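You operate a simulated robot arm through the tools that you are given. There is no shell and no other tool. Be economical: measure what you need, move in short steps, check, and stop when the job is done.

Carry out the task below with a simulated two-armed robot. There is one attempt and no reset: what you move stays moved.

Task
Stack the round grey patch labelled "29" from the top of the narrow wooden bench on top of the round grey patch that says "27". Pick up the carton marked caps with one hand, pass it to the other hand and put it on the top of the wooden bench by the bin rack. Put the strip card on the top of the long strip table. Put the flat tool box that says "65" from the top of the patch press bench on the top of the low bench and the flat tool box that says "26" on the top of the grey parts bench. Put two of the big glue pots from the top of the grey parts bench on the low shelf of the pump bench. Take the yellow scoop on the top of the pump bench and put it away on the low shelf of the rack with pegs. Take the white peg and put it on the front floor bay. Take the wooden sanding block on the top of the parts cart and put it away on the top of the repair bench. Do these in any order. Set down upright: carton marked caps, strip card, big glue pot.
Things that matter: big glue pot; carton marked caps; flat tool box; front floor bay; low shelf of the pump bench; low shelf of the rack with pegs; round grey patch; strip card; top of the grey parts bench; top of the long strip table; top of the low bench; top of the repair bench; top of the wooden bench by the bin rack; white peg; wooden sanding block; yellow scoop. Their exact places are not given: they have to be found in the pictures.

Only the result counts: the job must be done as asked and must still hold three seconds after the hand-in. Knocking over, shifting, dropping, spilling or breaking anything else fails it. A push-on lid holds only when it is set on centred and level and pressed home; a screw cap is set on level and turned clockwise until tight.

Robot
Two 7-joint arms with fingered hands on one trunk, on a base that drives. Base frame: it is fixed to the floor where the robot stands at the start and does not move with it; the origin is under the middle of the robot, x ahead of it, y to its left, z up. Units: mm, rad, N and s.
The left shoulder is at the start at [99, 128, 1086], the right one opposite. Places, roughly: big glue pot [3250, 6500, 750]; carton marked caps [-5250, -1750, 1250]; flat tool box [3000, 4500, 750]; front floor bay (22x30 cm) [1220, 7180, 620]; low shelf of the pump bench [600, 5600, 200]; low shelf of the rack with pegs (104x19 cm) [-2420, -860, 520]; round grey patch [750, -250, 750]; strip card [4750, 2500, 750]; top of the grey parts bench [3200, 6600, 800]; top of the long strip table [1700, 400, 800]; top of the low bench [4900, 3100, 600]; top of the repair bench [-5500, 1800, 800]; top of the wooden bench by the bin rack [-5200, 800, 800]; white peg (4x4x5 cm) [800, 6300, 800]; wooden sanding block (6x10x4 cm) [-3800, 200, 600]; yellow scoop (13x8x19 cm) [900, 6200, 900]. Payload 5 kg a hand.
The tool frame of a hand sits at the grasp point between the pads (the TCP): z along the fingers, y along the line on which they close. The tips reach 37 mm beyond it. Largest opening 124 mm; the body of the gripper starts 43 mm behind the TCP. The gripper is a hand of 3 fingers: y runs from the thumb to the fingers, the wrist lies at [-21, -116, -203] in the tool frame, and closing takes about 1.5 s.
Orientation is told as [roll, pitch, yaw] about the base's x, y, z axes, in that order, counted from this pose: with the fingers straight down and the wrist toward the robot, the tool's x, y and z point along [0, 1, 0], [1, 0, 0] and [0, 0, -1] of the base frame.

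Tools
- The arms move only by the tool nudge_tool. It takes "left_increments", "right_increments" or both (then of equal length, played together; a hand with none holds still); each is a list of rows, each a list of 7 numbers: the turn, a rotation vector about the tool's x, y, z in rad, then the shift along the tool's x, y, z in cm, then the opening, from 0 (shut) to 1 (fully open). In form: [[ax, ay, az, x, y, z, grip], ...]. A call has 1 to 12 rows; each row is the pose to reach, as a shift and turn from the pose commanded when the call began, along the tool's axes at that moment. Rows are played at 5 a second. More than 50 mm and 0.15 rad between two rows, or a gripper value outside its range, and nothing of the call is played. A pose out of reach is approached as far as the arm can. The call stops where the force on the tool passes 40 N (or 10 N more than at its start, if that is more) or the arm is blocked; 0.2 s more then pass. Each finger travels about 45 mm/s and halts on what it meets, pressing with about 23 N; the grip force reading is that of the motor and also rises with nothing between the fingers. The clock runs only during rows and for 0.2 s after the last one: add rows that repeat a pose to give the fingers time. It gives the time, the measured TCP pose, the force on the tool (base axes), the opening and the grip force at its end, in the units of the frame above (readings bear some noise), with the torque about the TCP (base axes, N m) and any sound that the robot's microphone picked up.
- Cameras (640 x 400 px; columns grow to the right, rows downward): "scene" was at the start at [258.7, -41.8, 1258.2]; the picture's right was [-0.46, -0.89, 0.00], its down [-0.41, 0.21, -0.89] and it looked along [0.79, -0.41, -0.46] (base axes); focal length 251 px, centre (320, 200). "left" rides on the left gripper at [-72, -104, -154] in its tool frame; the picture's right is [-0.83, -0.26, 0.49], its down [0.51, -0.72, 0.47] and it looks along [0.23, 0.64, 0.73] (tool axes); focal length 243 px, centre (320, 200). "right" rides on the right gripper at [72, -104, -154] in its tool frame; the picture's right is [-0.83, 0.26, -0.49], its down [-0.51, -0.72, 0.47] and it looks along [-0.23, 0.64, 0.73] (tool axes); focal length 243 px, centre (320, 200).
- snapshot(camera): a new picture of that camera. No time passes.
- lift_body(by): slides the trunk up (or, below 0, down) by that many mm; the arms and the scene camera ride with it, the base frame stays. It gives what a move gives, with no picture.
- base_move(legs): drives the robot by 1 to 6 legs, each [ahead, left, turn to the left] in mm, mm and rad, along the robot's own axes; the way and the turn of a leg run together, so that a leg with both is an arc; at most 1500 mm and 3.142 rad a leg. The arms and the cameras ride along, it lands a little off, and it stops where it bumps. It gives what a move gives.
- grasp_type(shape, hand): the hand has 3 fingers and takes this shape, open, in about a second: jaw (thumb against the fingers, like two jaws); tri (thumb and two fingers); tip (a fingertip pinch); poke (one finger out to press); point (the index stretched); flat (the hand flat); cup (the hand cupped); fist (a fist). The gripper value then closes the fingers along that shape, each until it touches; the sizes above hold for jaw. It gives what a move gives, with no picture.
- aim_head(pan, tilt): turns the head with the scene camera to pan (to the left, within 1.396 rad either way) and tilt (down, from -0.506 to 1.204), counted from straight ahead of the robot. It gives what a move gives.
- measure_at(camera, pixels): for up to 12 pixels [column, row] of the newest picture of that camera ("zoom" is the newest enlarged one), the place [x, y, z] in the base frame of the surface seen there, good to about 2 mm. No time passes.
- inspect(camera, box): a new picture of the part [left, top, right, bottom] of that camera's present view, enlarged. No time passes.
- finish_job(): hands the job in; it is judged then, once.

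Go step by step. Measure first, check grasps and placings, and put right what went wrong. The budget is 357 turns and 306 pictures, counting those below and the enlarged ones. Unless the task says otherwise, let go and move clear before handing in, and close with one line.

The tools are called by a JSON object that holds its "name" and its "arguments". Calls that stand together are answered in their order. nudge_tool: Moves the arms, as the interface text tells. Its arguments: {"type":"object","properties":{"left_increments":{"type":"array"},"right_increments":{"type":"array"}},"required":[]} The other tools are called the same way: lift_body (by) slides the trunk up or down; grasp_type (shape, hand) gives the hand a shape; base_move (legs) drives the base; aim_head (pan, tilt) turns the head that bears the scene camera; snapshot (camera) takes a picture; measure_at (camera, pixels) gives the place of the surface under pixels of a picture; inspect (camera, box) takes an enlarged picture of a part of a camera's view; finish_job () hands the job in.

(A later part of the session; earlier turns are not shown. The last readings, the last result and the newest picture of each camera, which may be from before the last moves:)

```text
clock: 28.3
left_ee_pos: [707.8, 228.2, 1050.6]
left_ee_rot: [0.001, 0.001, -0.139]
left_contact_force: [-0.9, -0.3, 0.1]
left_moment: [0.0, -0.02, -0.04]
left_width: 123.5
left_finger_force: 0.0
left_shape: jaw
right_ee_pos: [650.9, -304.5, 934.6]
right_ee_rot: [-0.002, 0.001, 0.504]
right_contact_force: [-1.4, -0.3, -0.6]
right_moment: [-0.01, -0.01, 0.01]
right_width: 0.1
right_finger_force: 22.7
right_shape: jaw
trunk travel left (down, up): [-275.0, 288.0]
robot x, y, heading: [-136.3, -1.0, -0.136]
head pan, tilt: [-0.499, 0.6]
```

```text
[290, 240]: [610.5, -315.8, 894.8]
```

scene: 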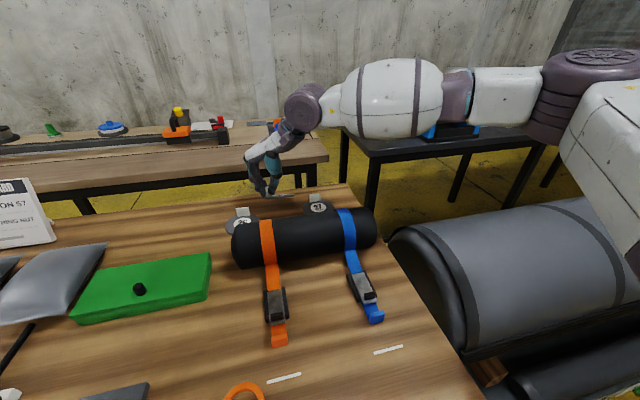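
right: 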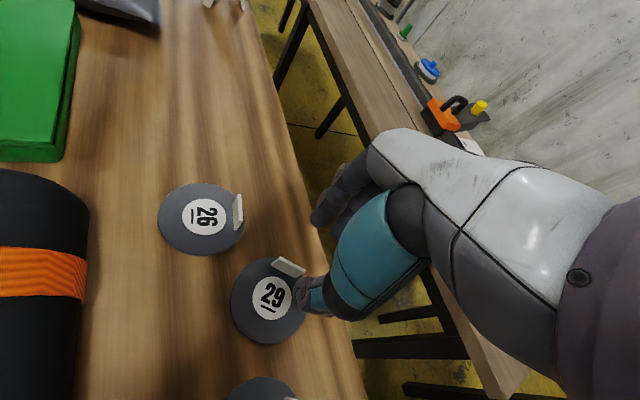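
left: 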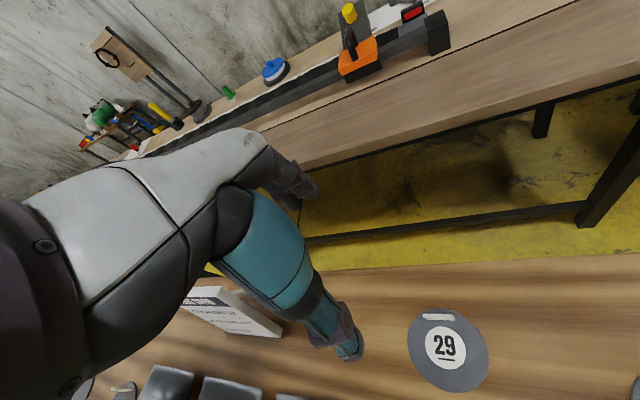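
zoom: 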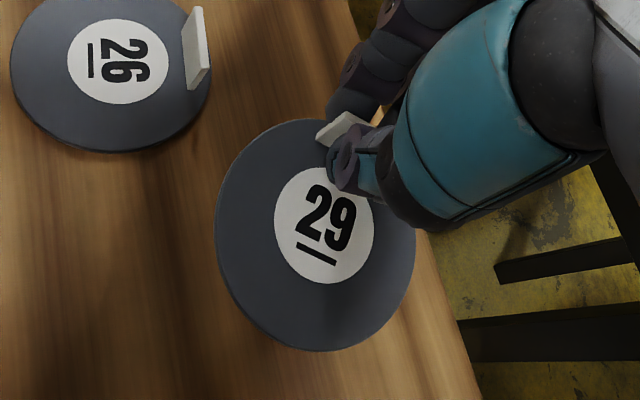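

Held level. I'll move to above 27.

{"name": "nudge_tool", "arguments": {"right_increments": [[0, 0, 0, -0.8, -3.7, 0, 0], [0, 0, 0, -1.6, -7.4, 0, 0], [0, 0, 0, -2.38, -11.1, 0, 0], [0, 0, 0, -2.38, -11.1, 0, 0]]}}

{"name": "inspect", "arguments": {"camera": "right", "box": [200, 190, 400, 370]}}

{"name": "measure_at", "arguments": {"camera": "zoom", "pixels": [[322, 225], [222, 210], [260, 315], [380, 310], [300, 125]]}}

{"name": "inspect", "arguments": {"camera": "scene", "box": [240, 140, 400, 240]}}

```text
clock: 29.3
left_ee_pos: [710.7, 227.7, 1047.8]
left_ee_rot: [-0.001, 0.004, -0.138]
left_contact_force: [0.7, 0.6, -0.5]
left_moment: [-0.02, 0.04, 0.0]
left_width: 123.9
left_finger_force: 0.0
left_shape: jaw
right_ee_pos: [572.1, -376.4, 935.0]
right_ee_rot: [-0.004, 0.003, 0.499]
right_contact_force: [0.0, -0.4, 0.0]
right_moment: [-0.02, 0.02, 0.02]
right_width: 0.0
right_finger_force: 23.4
right_shape: jaw
trunk travel left (down, up): [-275.0, 288.0]
robot x, y, heading: [-135.0, 2.0, -0.137]
head pan, tilt: [-0.499, 0.6]
```

```text
2.22 times, centred on (300, 280) of right
```

zoom: 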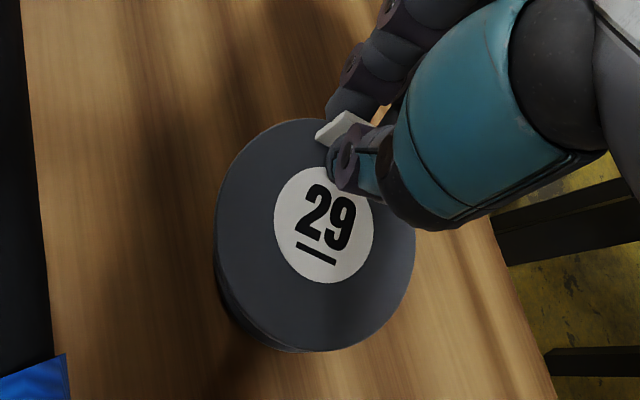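

```text
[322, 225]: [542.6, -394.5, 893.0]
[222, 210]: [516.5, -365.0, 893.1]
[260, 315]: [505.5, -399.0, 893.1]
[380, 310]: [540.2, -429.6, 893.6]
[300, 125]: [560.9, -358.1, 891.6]
```

```text
4.00 times, centred on (320, 190) of scene
```

zoom: 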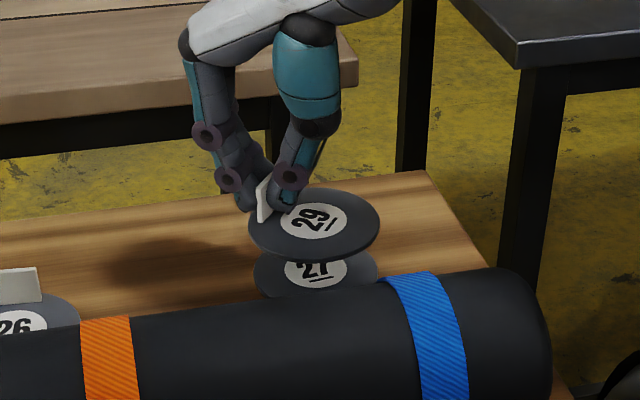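

The patch is level and nearly on centre. I'll shift it 5 mm away from 27's tab and lower it.

{"name": "nudge_tool", "arguments": {"right_increments": [[0, 0, 0, 0.35, -0.4, 0, 0], [0, 0, 0, 0.35, -0.4, 2.5, 0], [0, 0, 0, 0.35, -0.4, 3.8, 0], [0, 0, 0, 0.35, -0.4, 4.4, 0], [0, 0, 0, 0.35, -0.4, 4.5, 0]]}}

{"name": "inspect", "arguments": {"camera": "scene", "box": [240, 140, 400, 240]}}

{"name": "inspect", "arguments": {"camera": "right", "box": [200, 190, 400, 370]}}

```text
clock: 30.5
left_ee_pos: [709.2, 227.0, 1049.4]
left_ee_rot: [-0.001, -0.001, -0.139]
left_contact_force: [-0.1, -0.4, -0.8]
left_moment: [0.01, 0.01, 0.01]
left_width: 123.7
left_finger_force: 0.0
left_shape: jaw
right_ee_pos: [562.2, -376.1, 890.5]
right_ee_rot: [0.001, 0.001, 0.502]
right_contact_force: [-0.2, 0.0, 0.9]
right_moment: [0.04, 0.02, 0.03]
right_width: 0.4
right_finger_force: 22.4
right_shape: jaw
trunk travel left (down, up): [-275.0, 288.0]
robot x, y, heading: [-136.4, 2.7, -0.133]
head pan, tilt: [-0.499, 0.6]
```

```text
4.00 times, centred on (320, 190) of scene
```

zoom: 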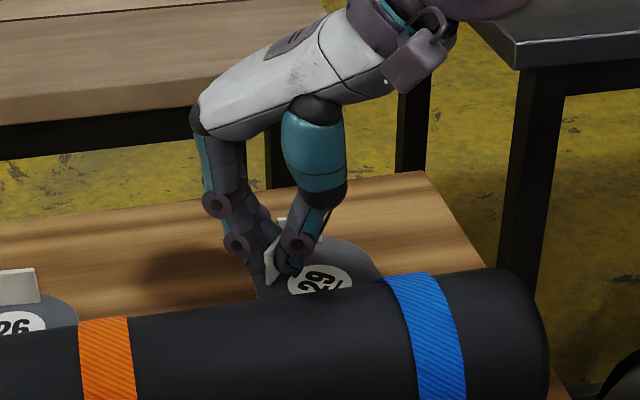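

```text
2.22 times, centred on (300, 280) of right
```

zoom: 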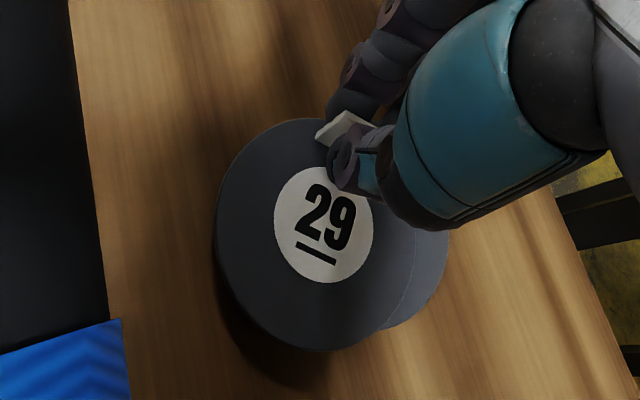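

It moved about 10 mm, more than intended. I'll lift 3 mm, bring it back 6 mm, and set it down.

{"name": "nudge_tool", "arguments": {"right_increments": [[0, 0, 0, 0, 0, -0.4, 0], [0, 0, 0, -0.4, 0.4, -0.4, 0], [0, 0, 0, -0.4, 0.4, -0.4, 0]]}}

{"name": "inspect", "arguments": {"camera": "right", "box": [200, 190, 400, 370]}}

{"name": "measure_at", "arguments": {"camera": "zoom", "pixels": [[322, 225], [222, 210], [260, 315], [380, 310], [300, 125], [430, 250]]}}

```text
clock: 31.3
left_ee_pos: [707.6, 226.3, 1050.3]
left_ee_rot: [0.001, 0.001, -0.139]
left_contact_force: [0.5, 0.0, 0.6]
left_moment: [0.0, 0.01, -0.02]
left_width: 123.6
left_finger_force: 0.1
left_shape: jaw
right_ee_pos: [566.4, -378.1, 894.2]
right_ee_rot: [-0.001, 0.0, 0.502]
right_contact_force: [-0.1, 0.3, 0.2]
right_moment: [0.0, -0.04, 0.02]
right_width: 0.0
right_finger_force: 23.1
right_shape: jaw
trunk travel left (down, up): [-275.0, 288.0]
robot x, y, heading: [-135.7, 0.8, -0.134]
head pan, tilt: [-0.499, 0.6]
```

```text
2.22 times, centred on (300, 280) of right
```

zoom: 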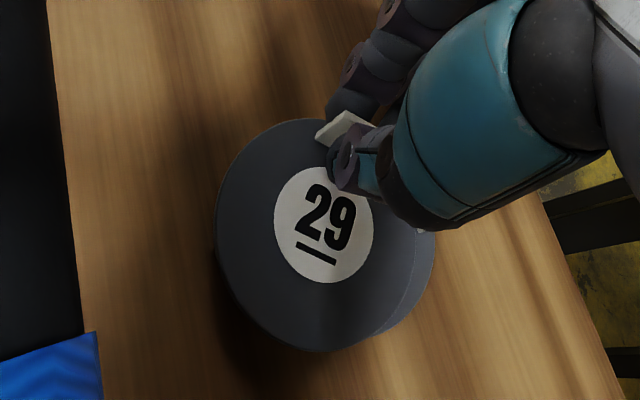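

```text
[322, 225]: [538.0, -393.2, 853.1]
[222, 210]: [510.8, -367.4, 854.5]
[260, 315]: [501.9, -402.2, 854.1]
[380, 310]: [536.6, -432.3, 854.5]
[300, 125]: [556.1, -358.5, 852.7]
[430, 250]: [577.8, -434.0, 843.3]
```

Centre 29 is now at (538,-393). I'll lower 6 mm, open, and rise clear.

{"name": "nudge_tool", "arguments": {"right_increments": [[0, 0, 0, 0, 0, 0.3, 0], [0, 0, 0, 0, 0, 0.55, 0], [0, 0, 0, 0, 0, 0.55, 0.06], [0, 0, 0, 0, 0, 0.55, 0.15], [0, 0, 0, 0, 0, 0.55, 0.2], [0, 0, 0, 0, 0, 0.55, 0.2], [0, 0, 0, 0, 0, -2, 0.2], [0, 0, 0, 0, 0, -6, 0.2], [0, 0, 0, 0, 0, -10, 0.2]]}}

{"name": "inspect", "arguments": {"camera": "right", "box": [200, 190, 400, 370]}}

{"name": "inspect", "arguments": {"camera": "scene", "box": [240, 140, 400, 240]}}

```text
clock: 33.3
left_ee_pos: [708.9, 227.7, 1049.4]
left_ee_rot: [0.0, 0.0, -0.139]
left_contact_force: [-0.4, 0.3, -0.5]
left_moment: [0.0, -0.02, -0.05]
left_width: 123.7
left_finger_force: 0.1
left_shape: jaw
right_ee_pos: [568.1, -375.1, 994.3]
right_ee_rot: [-0.002, 0.002, 0.497]
right_contact_force: [0.4, -0.1, 0.1]
right_moment: [0.0, 0.02, 0.01]
right_width: 24.6
right_finger_force: 0.1
right_shape: jaw
trunk travel left (down, up): [-275.0, 288.0]
robot x, y, heading: [-138.7, 1.0, -0.139]
head pan, tilt: [-0.499, 0.6]
```

```text
2.22 times, centred on (300, 280) of right
```

zoom: 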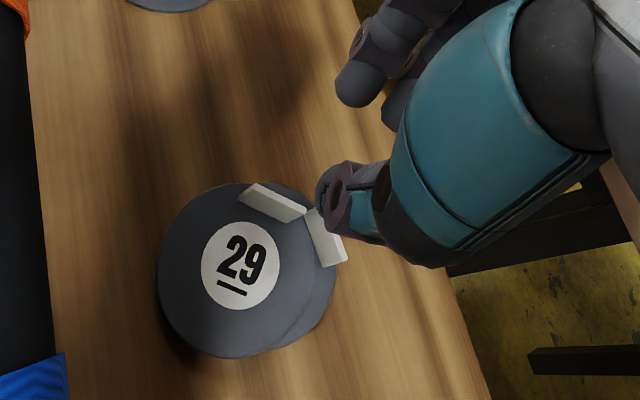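

```text
4.00 times, centred on (320, 190) of scene
```

zoom: 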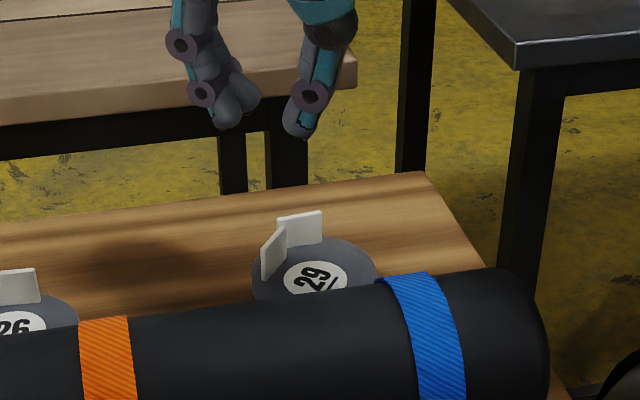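

Patch 29 is stacked flat on 27, offset only enough to clear its tab. I'll tuck both arms in high for driving.

{"name": "nudge_tool", "arguments": {"right_increments": [[0, 0, 0, 0, 0, -5, 0.5], [0, 0, 0, 0, 0, -10, 0.5], [0, 0, 0, 0, 0, -14, 0.5], [0, 0, 0.1, 3, -3.2, -14, 0.5], [0, 0, 0.2, 6, -6.5, -14, 0.5], [0, 0, 0.3, 9, -10, -14, 0.5], [0, 0, 0.4, 12, -13, -14, 0.5]], "left_increments": [[0, 0, 0, -1, -3.3, -1.3, 1], [0, 0, 0, -2, -6.6, -2.6, 1], [0, 0, 0, -3, -10, -4, 1], [0, 0, 0, -4, -13, -5, 1], [0, 0, 0, -5, -16.5, -6, 1], [0, 0, 0, -6, -20, -7, 1], [0, 0, 0, -6, -23, -8, 1]]}}

{"name": "base_move", "arguments": {"legs": [[0, 0, 1.5]]}}

{"name": "aim_head", "arguments": {"pan": 0, "tilt": 0.35}}

{"name": "snapshot", "arguments": {"camera": "scene"}}

```text
clock: 34.9
left_ee_pos: [470.4, 199.5, 1129.0]
left_ee_rot: [0.0, 0.001, -0.137]
left_contact_force: [1.2, 0.3, -0.5]
left_moment: [-0.01, 0.06, -0.01]
left_width: 124.0
left_finger_force: 0.0
left_shape: jaw
right_ee_pos: [394.6, -332.7, 1127.9]
right_ee_rot: [0.005, 0.016, 0.102]
right_contact_force: [-1.6, -0.7, 9.0]
right_moment: [-0.07, -0.13, -0.03]
right_width: 61.9
right_finger_force: 0.0
right_shape: jaw
right hand out of reach, approached as far as the arm can: row 1, 2, 3
trunk travel left (down, up): [-275.0, 288.0]
robot x, y, heading: [-138.8, 0.7, -0.144]
head pan, tilt: [-0.499, 0.6]
```

```text
clock: 39.1
left_ee_pos: [-307.1, 617.0, 1128.1]
left_ee_rot: [0.0, 0.0, 1.388]
left_contact_force: [-0.5, 0.8, -0.4]
left_moment: [0.02, 0.03, -0.01]
left_width: 123.8
left_finger_force: 0.0
left_shape: jaw
right_ee_pos: [219.0, 516.3, 1135.5]
right_ee_rot: [0.0, -0.001, 1.63]
right_contact_force: [0.5, -0.1, 0.2]
right_moment: [-0.01, 0.02, 0.0]
right_width: 61.9
right_finger_force: 0.0
right_shape: jaw
trunk travel left (down, up): [-275.0, 288.0]
robot x, y, heading: [-136.5, -0.6, 1.385]
head pan, tilt: [-0.499, 0.6]
```

```text
clock: 40.0
left_ee_pos: [-308.7, 617.3, 1129.2]
left_ee_rot: [-0.001, -0.001, 1.387]
left_contact_force: [-0.5, -0.1, -0.7]
left_moment: [0.02, 0.01, 0.01]
left_width: 123.8
left_finger_force: 0.2
left_shape: jaw
right_ee_pos: [219.0, 517.4, 1135.9]
right_ee_rot: [0.0, 0.001, 1.628]
right_contact_force: [-0.3, -0.5, 0.0]
right_moment: [-0.01, -0.04, -0.04]
right_width: 61.8
right_finger_force: 0.1
right_shape: jaw
trunk travel left (down, up): [-275.0, 288.0]
robot x, y, heading: [-140.1, -5.1, 1.389]
head pan, tilt: [0.0, 0.351]
```

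```text
267 pictures are left
```

scene: 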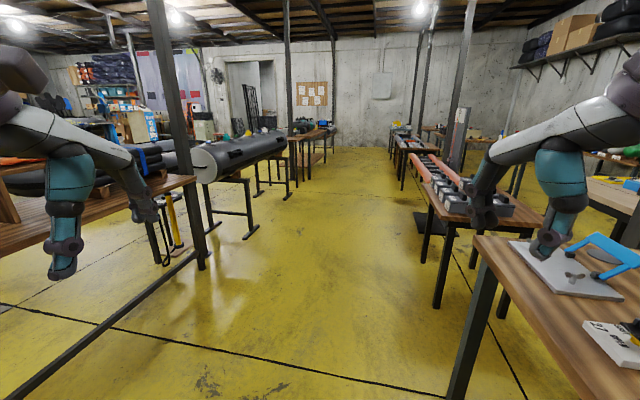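

There's a clear corridor ahead. I'll measure landmarks.

{"name": "measure_at", "arguments": {"camera": "scene", "pixels": [[475, 245], [450, 390], [436, 305], [432, 190], [395, 150], [408, 190], [285, 185], [330, 150], [197, 265], [100, 325], [250, 235], [400, 128]]}}

{"name": "inspect", "arguments": {"camera": "scene", "box": [280, 80, 520, 230]}}

```text
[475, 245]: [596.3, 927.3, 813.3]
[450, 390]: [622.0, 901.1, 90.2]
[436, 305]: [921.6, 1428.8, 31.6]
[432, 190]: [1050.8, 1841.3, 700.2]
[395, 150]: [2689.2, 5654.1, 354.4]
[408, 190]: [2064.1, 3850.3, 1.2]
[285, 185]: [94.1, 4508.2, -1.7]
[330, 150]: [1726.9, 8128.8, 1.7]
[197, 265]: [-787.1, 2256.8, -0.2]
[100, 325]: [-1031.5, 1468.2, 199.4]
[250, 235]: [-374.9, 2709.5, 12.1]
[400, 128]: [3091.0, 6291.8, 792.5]
```

```text
2.67 times, centred on (400, 155) of scene
```

zoom: 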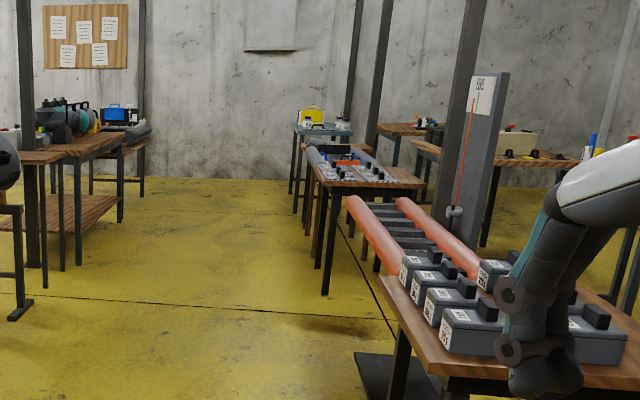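

I'll drive along the corridor in stages.

{"name": "base_move", "arguments": {"legs": [[1000, 0, 0], [0, 0, -0.13], [1300, 0, 0], [500, 0, 0]]}}

{"name": "snapshot", "arguments": {"camera": "scene"}}

```text
clock: 54.5
left_ee_pos: [524.6, 3343.5, 1128.9]
left_ee_rot: [0.0, 0.001, 1.258]
left_contact_force: [0.2, -0.6, 1.2]
left_moment: [-0.02, -0.02, 0.02]
left_width: 123.6
left_finger_force: 0.1
left_shape: jaw
right_ee_pos: [1034.0, 3175.3, 1135.2]
right_ee_rot: [0.0, 0.0, 1.496]
right_contact_force: [-0.2, 0.1, 0.2]
right_moment: [0.03, -0.01, 0.0]
right_width: 61.9
right_finger_force: 0.0
right_shape: jaw
trunk travel left (down, up): [-275.0, 288.0]
robot x, y, heading: [611.6, 2711.0, 1.257]
head pan, tilt: [0.0, 0.351]
```

```text
265 pictures are left
```

scene: 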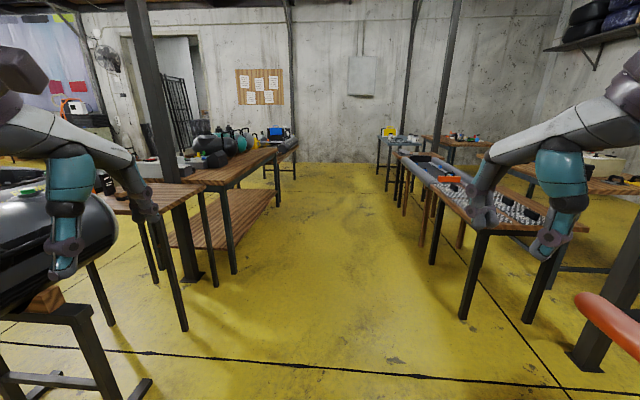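

{"name": "aim_head", "arguments": {"pan": -1.2, "tilt": 0.35}}

{"name": "snapshot", "arguments": {"camera": "scene"}}

```text
clock: 55.9
left_ee_pos: [524.6, 3343.7, 1128.1]
left_ee_rot: [0.0, -0.001, 1.258]
left_contact_force: [0.4, 0.3, 1.1]
left_moment: [-0.01, -0.02, -0.05]
left_width: 123.9
left_finger_force: 0.0
left_shape: jaw
right_ee_pos: [1034.7, 3176.1, 1134.7]
right_ee_rot: [-0.001, 0.001, 1.497]
right_contact_force: [0.0, -0.2, 0.4]
right_moment: [0.04, -0.01, 0.06]
right_width: 61.7
right_finger_force: 0.1
right_shape: jaw
trunk travel left (down, up): [-275.0, 288.0]
robot x, y, heading: [614.7, 2708.3, 1.251]
head pan, tilt: [-1.201, 0.351]
```

```text
264 pictures are left
```

scene: 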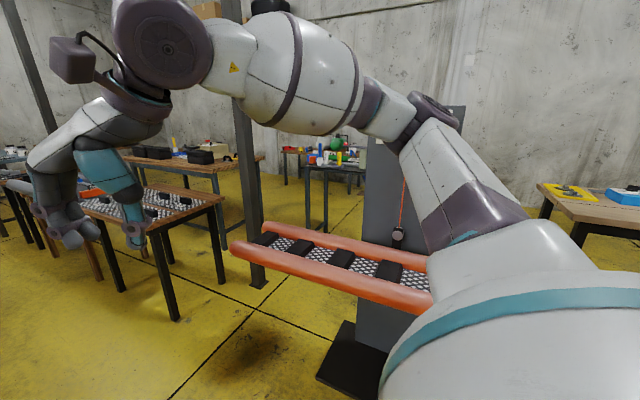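

{"name": "measure_at", "arguments": {"camera": "scene", "pixels": [[152, 153], [203, 158], [325, 170], [300, 152], [590, 205], [565, 190], [185, 215], [340, 160], [255, 280]]}}

{"name": "inspect", "arguments": {"camera": "scene", "box": [100, 110, 380, 285]}}

```text
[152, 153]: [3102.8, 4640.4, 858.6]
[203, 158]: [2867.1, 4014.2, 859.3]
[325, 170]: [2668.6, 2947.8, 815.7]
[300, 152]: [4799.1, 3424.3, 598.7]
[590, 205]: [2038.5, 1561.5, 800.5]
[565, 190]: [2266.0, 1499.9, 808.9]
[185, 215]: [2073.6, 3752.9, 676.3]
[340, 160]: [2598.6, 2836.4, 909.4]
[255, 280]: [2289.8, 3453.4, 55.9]
```

```text
2.29 times, centred on (240, 198) of scene
```

zoom: 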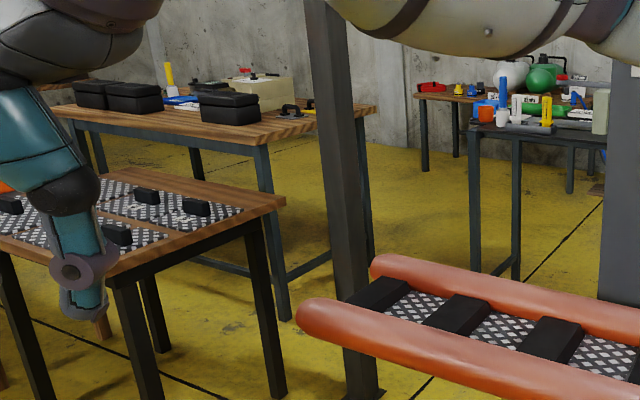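

{"name": "measure_at", "arguments": {"camera": "zoom", "pixels": [[262, 147], [375, 108], [65, 117], [283, 203], [188, 166], [275, 390], [280, 315], [110, 280], [470, 118], [475, 270], [325, 310], [416, 98]]}}

{"name": "aim_head", "arguments": {"pan": -0.75, "tilt": 0.45}}

{"name": "snapshot", "arguments": {"camera": "scene"}}

```text
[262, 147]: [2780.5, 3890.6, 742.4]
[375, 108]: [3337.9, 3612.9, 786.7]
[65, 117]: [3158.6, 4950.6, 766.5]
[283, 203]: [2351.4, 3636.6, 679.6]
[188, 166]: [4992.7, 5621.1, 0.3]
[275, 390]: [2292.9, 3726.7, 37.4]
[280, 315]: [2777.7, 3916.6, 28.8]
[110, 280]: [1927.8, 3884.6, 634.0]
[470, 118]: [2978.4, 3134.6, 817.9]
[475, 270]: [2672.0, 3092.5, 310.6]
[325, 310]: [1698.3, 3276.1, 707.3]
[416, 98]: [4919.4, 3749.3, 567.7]
```

```text
clock: 56.8
left_ee_pos: [524.9, 3343.9, 1128.6]
left_ee_rot: [0.0, 0.0, 1.257]
left_contact_force: [-0.9, 0.2, 0.0]
left_moment: [-0.01, 0.0, -0.02]
left_width: 124.2
left_finger_force: 0.0
left_shape: jaw
right_ee_pos: [1033.9, 3176.4, 1135.4]
right_ee_rot: [0.0, -0.001, 1.497]
right_contact_force: [0.2, -0.3, -0.5]
right_moment: [0.02, 0.01, -0.03]
right_width: 61.9
right_finger_force: 0.1
right_shape: jaw
trunk travel left (down, up): [-275.0, 288.0]
robot x, y, heading: [616.1, 2708.4, 1.256]
head pan, tilt: [-0.75, 0.45]
```

```text
262 pictures are left
```

scene: 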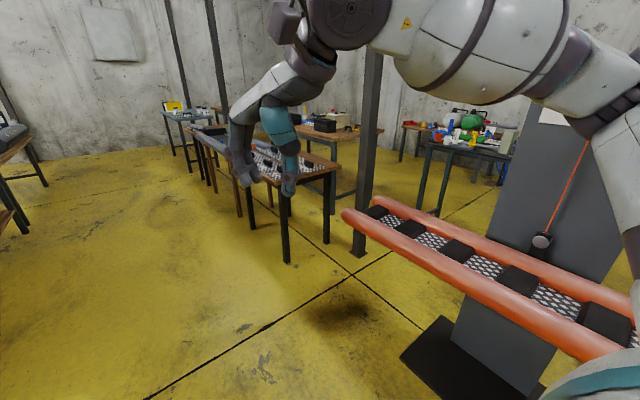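

{"name": "aim_head", "arguments": {"pan": -0.3, "tilt": 1.2}}

{"name": "snapshot", "arguments": {"camera": "scene"}}

```text
clock: 57.9
left_ee_pos: [524.4, 3343.4, 1128.3]
left_ee_rot: [-0.001, 0.001, 1.257]
left_contact_force: [0.6, 0.5, -0.3]
left_moment: [-0.01, 0.01, 0.01]
left_width: 123.9
left_finger_force: 0.0
left_shape: jaw
right_ee_pos: [1034.9, 3177.1, 1135.9]
right_ee_rot: [-0.001, 0.0, 1.498]
right_contact_force: [0.2, 0.2, 0.1]
right_moment: [0.0, 0.0, 0.01]
right_width: 62.0
right_finger_force: 0.0
right_shape: jaw
trunk travel left (down, up): [-275.0, 288.0]
robot x, y, heading: [612.1, 2710.9, 1.257]
head pan, tilt: [-0.3, 1.201]
```

```text
261 pictures are left
```

scene: 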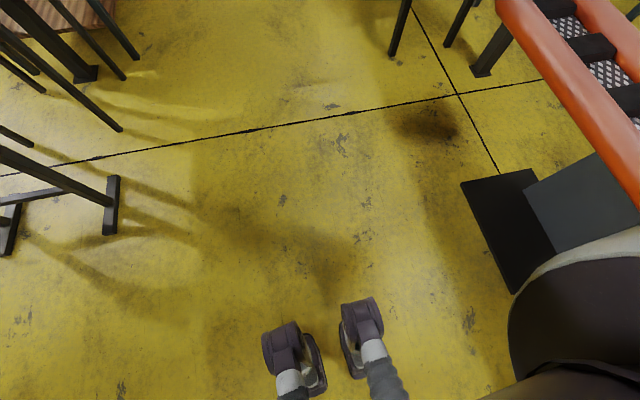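

{"name": "measure_at", "arguments": {"camera": "scene", "pixels": [[362, 310], [283, 335], [268, 330], [382, 310], [350, 375], [320, 390], [395, 390]]}}

{"name": "aim_head", "arguments": {"pan": -0.9, "tilt": 0.3}}

```text
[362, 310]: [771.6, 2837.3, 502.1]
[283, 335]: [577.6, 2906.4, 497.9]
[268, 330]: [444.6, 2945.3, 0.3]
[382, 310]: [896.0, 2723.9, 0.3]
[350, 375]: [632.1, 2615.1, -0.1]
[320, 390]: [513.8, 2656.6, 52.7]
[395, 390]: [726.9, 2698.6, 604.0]
```

```text
clock: 59.1
left_ee_pos: [526.4, 3344.2, 1128.3]
left_ee_rot: [0.0, 0.002, 1.255]
left_contact_force: [0.2, -0.6, 0.1]
left_moment: [-0.03, 0.0, 0.01]
left_width: 123.8
left_finger_force: 0.0
left_shape: jaw
right_ee_pos: [1034.5, 3176.3, 1136.7]
right_ee_rot: [0.0, 0.0, 1.498]
right_contact_force: [1.0, 0.7, 0.3]
right_moment: [0.04, -0.01, 0.01]
right_width: 61.9
right_finger_force: 0.1
right_shape: jaw
trunk travel left (down, up): [-275.0, 288.0]
robot x, y, heading: [612.9, 2707.8, 1.259]
head pan, tilt: [-0.901, 0.3]
```

{"name": "snapshot", "arguments": {"camera": "scene"}}

{"name": "measure_at", "arguments": {"camera": "scene", "pixels": [[300, 220], [305, 190], [480, 230], [375, 290], [450, 150], [355, 165], [365, 110], [410, 250], [520, 300], [380, 190]]}}

```text
260 pictures are left
```

scene: 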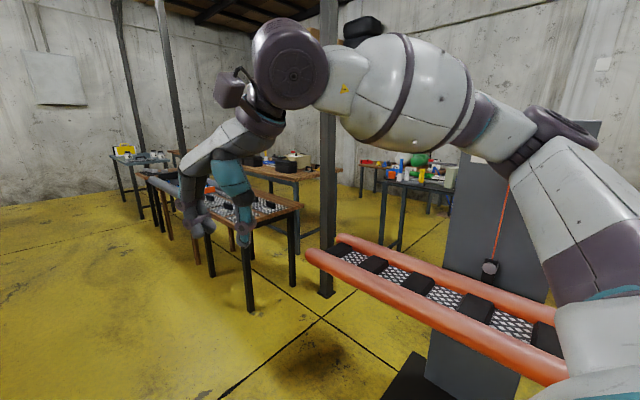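

```text
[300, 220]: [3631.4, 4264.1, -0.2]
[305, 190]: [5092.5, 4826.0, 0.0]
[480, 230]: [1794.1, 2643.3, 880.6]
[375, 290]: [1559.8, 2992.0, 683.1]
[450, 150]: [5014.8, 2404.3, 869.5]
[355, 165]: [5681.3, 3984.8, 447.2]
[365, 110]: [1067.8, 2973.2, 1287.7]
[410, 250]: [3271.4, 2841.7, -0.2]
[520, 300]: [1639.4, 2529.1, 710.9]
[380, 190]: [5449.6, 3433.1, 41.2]
```

I'll drive toward the gap near (1450,3600) for a closer look.

{"name": "base_move", "arguments": {"legs": [[0, 0, -0.43], [1200, 0, 0]]}}

{"name": "aim_head", "arguments": {"pan": -0.5, "tilt": 0.45}}

{"name": "snapshot", "arguments": {"camera": "scene"}}

```text
clock: 66.5
left_ee_pos: [1605.0, 4205.7, 1128.3]
left_ee_rot: [-0.001, 0.0, 0.832]
left_contact_force: [0.7, 0.4, -0.1]
left_moment: [0.0, -0.01, 0.01]
left_width: 123.7
left_finger_force: 0.0
left_shape: jaw
right_ee_pos: [1999.5, 3843.1, 1135.2]
right_ee_rot: [0.001, 0.0, 1.07]
right_contact_force: [-0.7, -0.2, -0.1]
right_moment: [-0.02, 0.01, 0.05]
right_width: 62.1
right_finger_force: 0.1
right_shape: jaw
trunk travel left (down, up): [-275.0, 288.0]
robot x, y, heading: [1424.7, 3589.8, 0.824]
head pan, tilt: [-0.901, 0.3]
```

```text
clock: 67.3
left_ee_pos: [1603.8, 4206.4, 1128.4]
left_ee_rot: [0.0, 0.001, 0.831]
left_contact_force: [0.7, 0.1, -0.1]
left_moment: [-0.04, -0.02, 0.02]
left_width: 123.8
left_finger_force: 0.0
left_shape: jaw
right_ee_pos: [1998.6, 3842.2, 1135.2]
right_ee_rot: [0.0, 0.002, 1.069]
right_contact_force: [-0.3, -0.6, -0.2]
right_moment: [0.02, 0.01, 0.02]
right_width: 62.1
right_finger_force: 0.1
right_shape: jaw
trunk travel left (down, up): [-275.0, 288.0]
robot x, y, heading: [1427.5, 3594.9, 0.827]
head pan, tilt: [-0.499, 0.45]
```

```text
259 pictures are left
```

scene: 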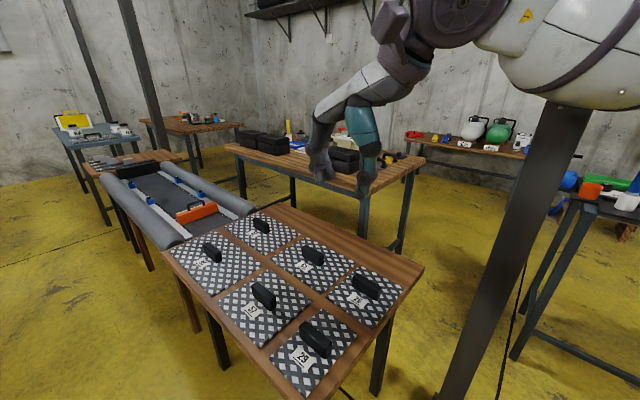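

{"name": "inspect", "arguments": {"camera": "scene", "box": [140, 190, 440, 390]}}

{"name": "inspect", "arguments": {"camera": "scene", "box": [40, 90, 440, 240]}}

{"name": "measure_at", "arguments": {"camera": "scene", "pixels": [[315, 335], [265, 293], [365, 285], [312, 253], [212, 250], [260, 224], [424, 268], [270, 145], [340, 158], [490, 143], [190, 115], [90, 130]]}}

```text
2.00 times, centred on (290, 290) of scene
```

zoom: 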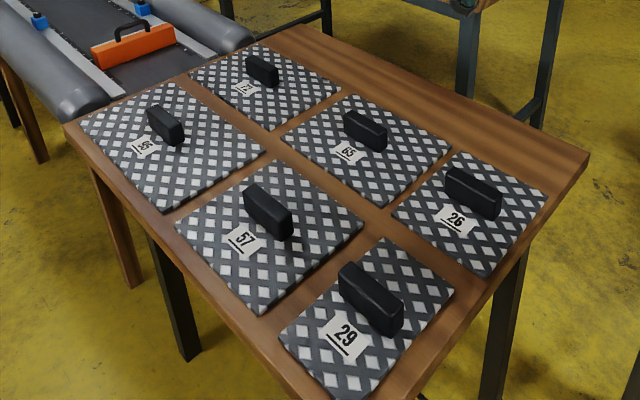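

```text
1.60 times, centred on (240, 165) of scene
```

zoom: 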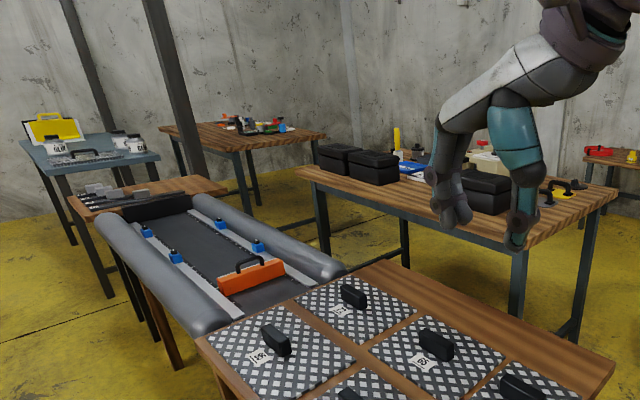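

```text
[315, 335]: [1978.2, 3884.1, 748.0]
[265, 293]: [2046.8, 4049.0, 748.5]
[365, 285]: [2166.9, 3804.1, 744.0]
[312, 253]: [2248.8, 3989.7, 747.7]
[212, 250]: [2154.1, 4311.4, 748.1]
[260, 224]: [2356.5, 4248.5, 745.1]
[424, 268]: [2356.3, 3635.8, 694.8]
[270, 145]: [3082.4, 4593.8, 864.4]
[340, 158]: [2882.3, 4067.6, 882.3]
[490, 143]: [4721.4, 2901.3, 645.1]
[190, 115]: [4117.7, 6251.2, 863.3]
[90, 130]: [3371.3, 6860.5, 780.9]
```

{"name": "inspect", "arguments": {"camera": "scene", "box": [220, 110, 440, 200]}}

```text
2.91 times, centred on (330, 155) of scene
```

zoom: 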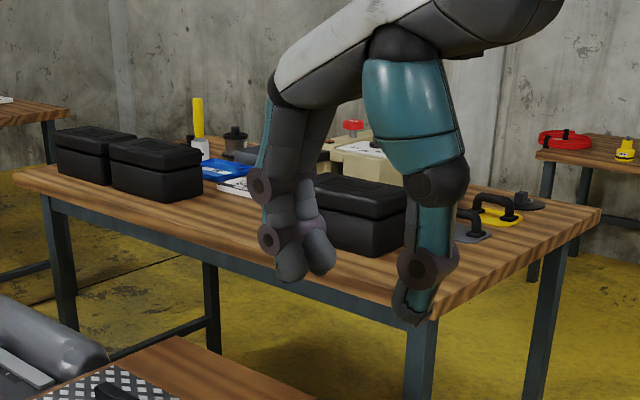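

{"name": "measure_at", "arguments": {"camera": "scene", "pixels": [[180, 158], [95, 180], [135, 240], [110, 228], [140, 140], [200, 165], [83, 185], [240, 205], [225, 150], [55, 135], [245, 128], [150, 155]]}}

{"name": "aim_head", "arguments": {"pan": -1.1, "tilt": 0.6}}

{"name": "snapshot", "arguments": {"camera": "scene"}}

```text
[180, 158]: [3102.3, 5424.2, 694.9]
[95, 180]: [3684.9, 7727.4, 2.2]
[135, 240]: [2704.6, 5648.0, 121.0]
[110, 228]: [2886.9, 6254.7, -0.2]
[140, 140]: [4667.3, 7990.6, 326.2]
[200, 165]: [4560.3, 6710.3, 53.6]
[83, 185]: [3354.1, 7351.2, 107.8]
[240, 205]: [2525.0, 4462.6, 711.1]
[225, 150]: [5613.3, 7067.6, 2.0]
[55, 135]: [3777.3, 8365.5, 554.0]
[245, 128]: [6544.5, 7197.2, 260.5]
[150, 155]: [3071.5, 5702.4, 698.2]
```

```text
clock: 68.3
left_ee_pos: [1605.4, 4207.3, 1127.8]
left_ee_rot: [-0.001, -0.001, 0.829]
left_contact_force: [0.9, -0.5, 0.6]
left_moment: [0.0, -0.03, -0.02]
left_width: 123.9
left_finger_force: 0.1
left_shape: jaw
right_ee_pos: [2000.0, 3843.2, 1135.5]
right_ee_rot: [0.0, 0.001, 1.07]
right_contact_force: [-0.6, 0.6, -0.2]
right_moment: [-0.01, 0.0, 0.01]
right_width: 62.1
right_finger_force: 0.0
right_shape: jaw
trunk travel left (down, up): [-275.0, 288.0]
robot x, y, heading: [1423.3, 3591.1, 0.833]
head pan, tilt: [-1.1, 0.6]
```

```text
255 pictures are left
```

scene: 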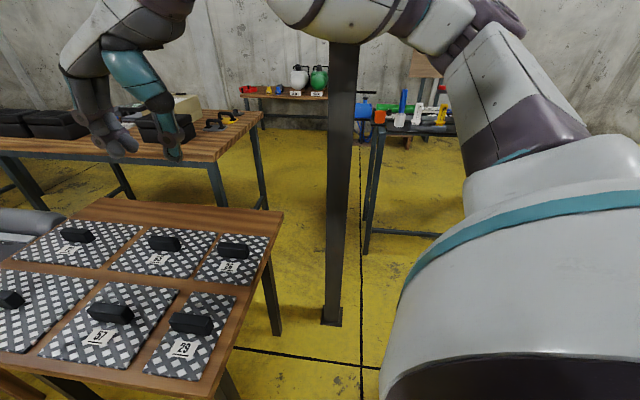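

{"name": "measure_at", "arguments": {"camera": "scene", "pixels": [[330, 318], [275, 330], [282, 213], [215, 195], [265, 205], [262, 118], [370, 250], [378, 128], [300, 95], [210, 150]]}}

{"name": "aim_head", "arguments": {"pan": -1.396, "tilt": 0.9}}

{"name": "snapshot", "arguments": {"camera": "scene"}}

```text
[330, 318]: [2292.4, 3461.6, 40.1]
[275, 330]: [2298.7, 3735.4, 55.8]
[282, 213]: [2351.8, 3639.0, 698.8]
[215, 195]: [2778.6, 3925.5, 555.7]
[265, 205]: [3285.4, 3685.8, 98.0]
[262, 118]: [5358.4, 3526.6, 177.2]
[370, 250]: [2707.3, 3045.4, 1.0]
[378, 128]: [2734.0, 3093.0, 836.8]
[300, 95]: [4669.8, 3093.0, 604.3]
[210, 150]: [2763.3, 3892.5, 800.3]
```

```text
clock: 69.1
left_ee_pos: [1605.1, 4207.4, 1129.1]
left_ee_rot: [0.0, -0.001, 0.83]
left_contact_force: [0.2, 0.1, 0.0]
left_moment: [0.0, 0.02, -0.01]
left_width: 123.8
left_finger_force: 0.1
left_shape: jaw
right_ee_pos: [1998.5, 3843.3, 1136.2]
right_ee_rot: [-0.001, 0.0, 1.068]
right_contact_force: [0.3, -0.6, 0.0]
right_moment: [0.01, 0.0, 0.0]
right_width: 61.9
right_finger_force: 0.1
right_shape: jaw
trunk travel left (down, up): [-275.0, 288.0]
robot x, y, heading: [1423.9, 3595.4, 0.827]
head pan, tilt: [-1.396, 0.901]
```

```text
254 pictures are left
```

scene: 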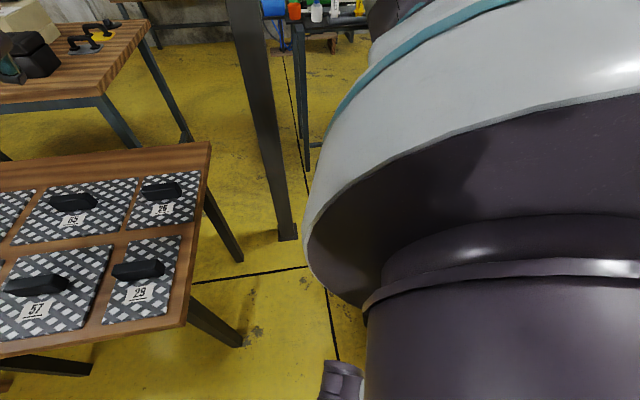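

{"name": "base_move", "arguments": {"legs": [[0, 0, -0.95]]}}

{"name": "aim_head", "arguments": {"pan": -0.1, "tilt": 0.6}}

{"name": "snapshot", "arguments": {"camera": "scene"}}

```text
clock: 72.0
left_ee_pos: [2030.4, 3800.4, 1128.7]
left_ee_rot: [-0.002, 0.001, -0.125]
left_contact_force: [0.2, -0.8, -0.5]
left_moment: [0.04, -0.05, -0.01]
left_width: 123.7
left_finger_force: 0.1
left_shape: jaw
right_ee_pos: [1961.3, 3267.7, 1135.5]
right_ee_rot: [-0.001, -0.001, 0.116]
right_contact_force: [0.4, -0.7, 0.3]
right_moment: [-0.03, 0.0, 0.0]
right_width: 62.0
right_finger_force: 0.2
right_shape: jaw
trunk travel left (down, up): [-275.0, 288.0]
robot x, y, heading: [1421.0, 3590.5, -0.124]
head pan, tilt: [-1.396, 0.901]
```

```text
clock: 73.4
left_ee_pos: [2029.0, 3799.2, 1128.8]
left_ee_rot: [0.001, -0.001, -0.124]
left_contact_force: [-0.9, -0.2, -0.4]
left_moment: [0.01, -0.02, -0.01]
left_width: 123.6
left_finger_force: 0.1
left_shape: jaw
right_ee_pos: [1960.6, 3267.8, 1135.1]
right_ee_rot: [0.0, 0.002, 0.117]
right_contact_force: [1.0, 0.1, -0.3]
right_moment: [-0.03, -0.03, -0.02]
right_width: 62.0
right_finger_force: 0.1
right_shape: jaw
trunk travel left (down, up): [-275.0, 288.0]
robot x, y, heading: [1420.2, 3592.8, -0.126]
head pan, tilt: [-0.099, 0.6]
```

```text
253 pictures are left
```

scene: 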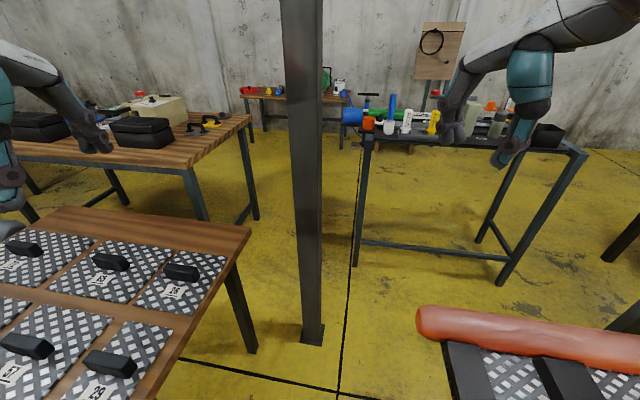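

{"name": "measure_at", "arguments": {"camera": "scene", "pixels": [[420, 318], [420, 330], [325, 335], [318, 250], [355, 262], [362, 150], [500, 285], [585, 155], [610, 255], [470, 390], [560, 335], [250, 345]]}}

```text
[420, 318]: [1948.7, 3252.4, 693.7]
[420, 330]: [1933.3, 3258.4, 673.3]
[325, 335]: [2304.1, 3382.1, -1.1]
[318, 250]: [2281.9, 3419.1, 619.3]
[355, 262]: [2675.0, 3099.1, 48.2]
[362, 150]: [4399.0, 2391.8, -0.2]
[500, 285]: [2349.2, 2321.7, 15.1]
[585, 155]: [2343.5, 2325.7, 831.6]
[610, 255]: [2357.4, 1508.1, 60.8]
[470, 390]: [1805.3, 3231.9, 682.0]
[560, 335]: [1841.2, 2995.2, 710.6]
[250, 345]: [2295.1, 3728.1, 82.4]
```

The route east isn't through here, but I can inspect the black boxes from higher up. I'll raise the trunk for a better look.

{"name": "lift_body", "arguments": {"by": 280}}

{"name": "aim_head", "arguments": {"pan": 0.3, "tilt": 0.6}}

{"name": "snapshot", "arguments": {"camera": "scene"}}

```text
clock: 76.2
left_ee_pos: [2030.8, 3800.5, 1407.9]
left_ee_rot: [0.001, 0.004, -0.124]
left_contact_force: [0.2, 0.2, 0.1]
left_moment: [-0.05, 0.01, 0.0]
left_width: 123.6
left_finger_force: 0.1
left_shape: jaw
right_ee_pos: [1961.0, 3268.4, 1414.3]
right_ee_rot: [0.001, 0.002, 0.117]
right_contact_force: [-0.4, -0.2, -0.4]
right_moment: [-0.01, 0.01, 0.02]
right_width: 61.9
right_finger_force: 0.0
right_shape: jaw
trunk travel left (down, up): [-555.0, 8.0]
robot x, y, heading: [1424.5, 3589.5, -0.126]
head pan, tilt: [-0.099, 0.6]
```

```text
clock: 77.1
left_ee_pos: [2030.3, 3800.4, 1406.8]
left_ee_rot: [0.001, 0.002, -0.124]
left_contact_force: [0.8, 0.3, 0.6]
left_moment: [-0.01, -0.01, 0.01]
left_width: 123.8
left_finger_force: 0.1
left_shape: jaw
right_ee_pos: [1960.9, 3266.7, 1415.4]
right_ee_rot: [0.001, 0.0, 0.115]
right_contact_force: [0.6, -0.1, -0.8]
right_moment: [-0.01, 0.0, 0.0]
right_width: 62.0
right_finger_force: 0.0
right_shape: jaw
trunk travel left (down, up): [-555.0, 8.0]
robot x, y, heading: [1427.4, 3593.3, -0.126]
head pan, tilt: [0.3, 0.6]
```

```text
252 pictures are left
```

scene: 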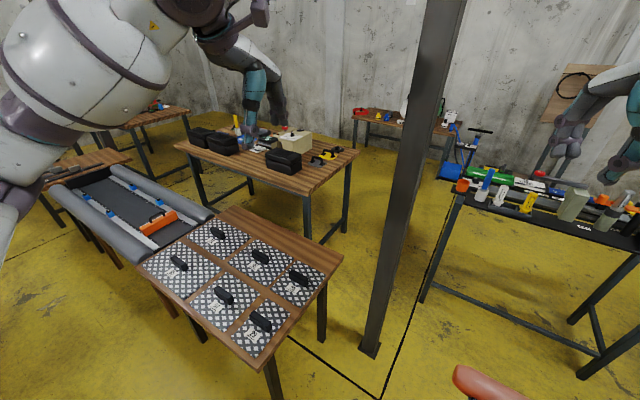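

{"name": "inspect", "arguments": {"camera": "scene", "box": [170, 100, 370, 220]}}

{"name": "inspect", "arguments": {"camera": "scene", "box": [340, 90, 640, 260]}}

```text
3.20 times, centred on (270, 160) of scene
```

zoom: 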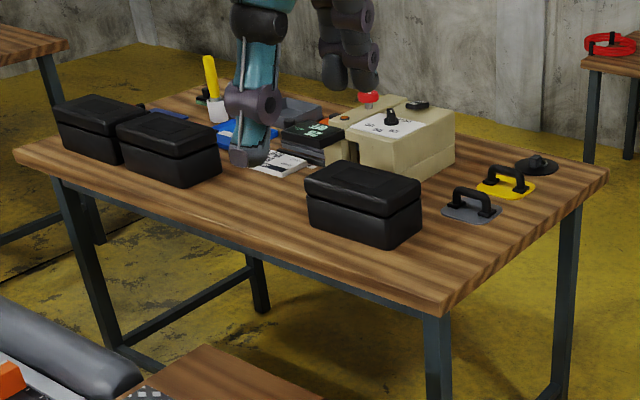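

```text
2.13 times, centred on (490, 175) of scene
```

zoom: 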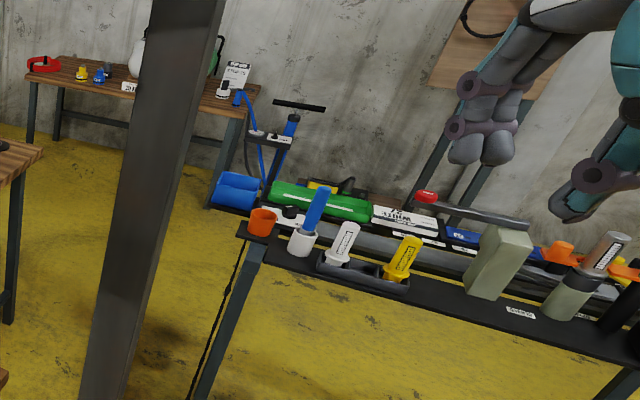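

The beige press sits on that bench with three black boxes, whose labels must face the far side. I'll check the northern passage with the head up high.

{"name": "aim_head", "arguments": {"pan": 1.2, "tilt": 0.5}}

{"name": "snapshot", "arguments": {"camera": "scene"}}

```text
clock: 78.3
left_ee_pos: [2029.4, 3800.8, 1409.2]
left_ee_rot: [0.001, 0.0, -0.124]
left_contact_force: [0.5, 0.9, -0.7]
left_moment: [0.03, 0.04, -0.03]
left_width: 123.9
left_finger_force: 0.0
left_shape: jaw
right_ee_pos: [1960.7, 3267.6, 1415.1]
right_ee_rot: [0.001, 0.0, 0.117]
right_contact_force: [0.3, 0.0, -0.1]
right_moment: [-0.03, 0.02, 0.02]
right_width: 61.8
right_finger_force: 0.1
right_shape: jaw
trunk travel left (down, up): [-555.0, 8.0]
robot x, y, heading: [1423.2, 3593.3, -0.128]
head pan, tilt: [1.201, 0.499]
```

```text
249 pictures are left
```

scene: 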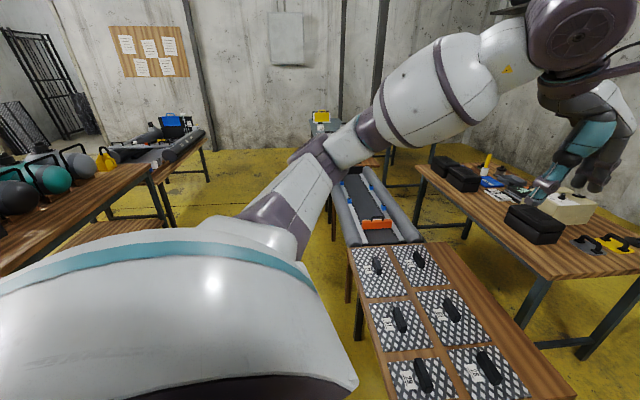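

{"name": "base_move", "arguments": {"legs": [[0, 0, 1.37], [0, 150, 0], [1500, 0, 0], [400, 0, 0]]}}

{"name": "aim_head", "arguments": {"pan": -0.7, "tilt": 0.5}}

{"name": "snapshot", "arguments": {"camera": "scene"}}

```text
clock: 92.9
left_ee_pos: [1711.0, 6086.4, 1411.7]
left_ee_rot: [0.0, -0.004, 1.288]
left_contact_force: [1.1, 0.0, 1.0]
left_moment: [0.05, -0.03, 0.02]
left_width: 123.8
left_finger_force: 0.0
left_shape: jaw
right_ee_pos: [2226.5, 5933.0, 1418.9]
right_ee_rot: [0.0, -0.003, 1.527]
right_contact_force: [0.7, 0.3, 0.5]
right_moment: [0.04, -0.02, -0.05]
right_width: 61.9
right_finger_force: 0.0
right_shape: jaw
trunk travel left (down, up): [-555.0, 8.0]
robot x, y, heading: [1819.7, 5459.0, 1.285]
head pan, tilt: [1.201, 0.499]
```

```text
clock: 94.8
left_ee_pos: [1712.2, 6089.5, 1408.7]
left_ee_rot: [0.0, -0.001, 1.288]
left_contact_force: [0.7, -0.8, -0.2]
left_moment: [-0.03, -0.01, 0.02]
left_width: 123.9
left_finger_force: 0.1
left_shape: jaw
right_ee_pos: [2227.9, 5936.5, 1416.4]
right_ee_rot: [0.0, -0.002, 1.525]
right_contact_force: [-0.1, 0.8, -0.3]
right_moment: [-0.01, 0.01, -0.02]
right_width: 61.9
right_finger_force: 0.1
right_shape: jaw
trunk travel left (down, up): [-555.0, 8.0]
robot x, y, heading: [1819.4, 5459.9, 1.284]
head pan, tilt: [-0.7, 0.499]
```

```text
248 pictures are left
```

scene: 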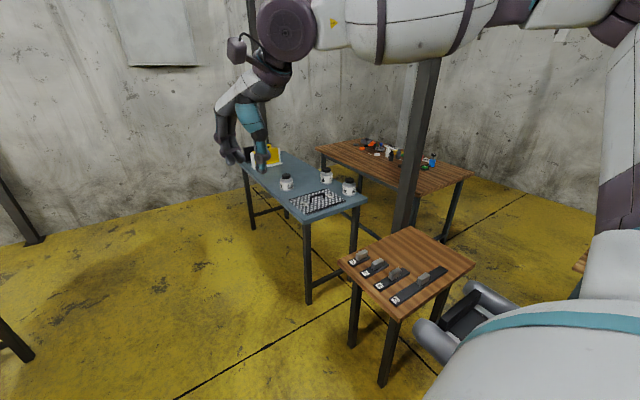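

{"name": "inspect", "arguments": {"camera": "scene", "box": [230, 130, 480, 310]}}

{"name": "measure_at", "arguments": {"camera": "scene", "pixels": [[287, 182], [327, 174], [349, 187], [318, 202], [305, 210], [368, 200], [308, 300], [355, 250], [340, 262], [410, 228], [472, 265], [420, 195]]}}

```text
2.22 times, centred on (355, 220) of scene
```

zoom: 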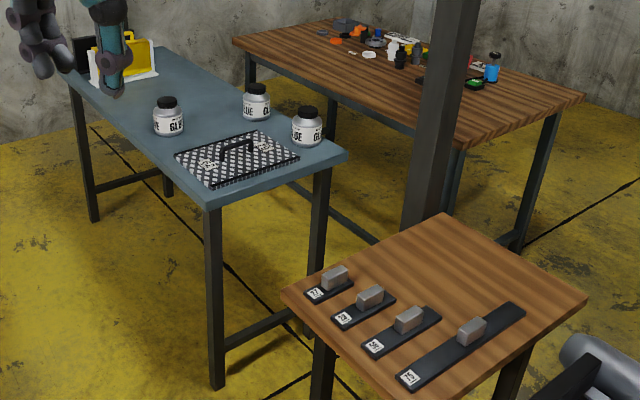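

```text
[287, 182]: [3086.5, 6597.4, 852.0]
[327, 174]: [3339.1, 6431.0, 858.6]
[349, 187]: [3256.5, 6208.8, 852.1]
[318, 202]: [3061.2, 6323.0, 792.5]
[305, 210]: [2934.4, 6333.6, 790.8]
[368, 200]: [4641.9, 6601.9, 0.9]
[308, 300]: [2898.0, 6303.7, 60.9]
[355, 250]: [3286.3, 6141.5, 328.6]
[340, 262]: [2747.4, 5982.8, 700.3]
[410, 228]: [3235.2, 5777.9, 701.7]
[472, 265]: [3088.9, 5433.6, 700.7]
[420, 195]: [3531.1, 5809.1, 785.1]
```

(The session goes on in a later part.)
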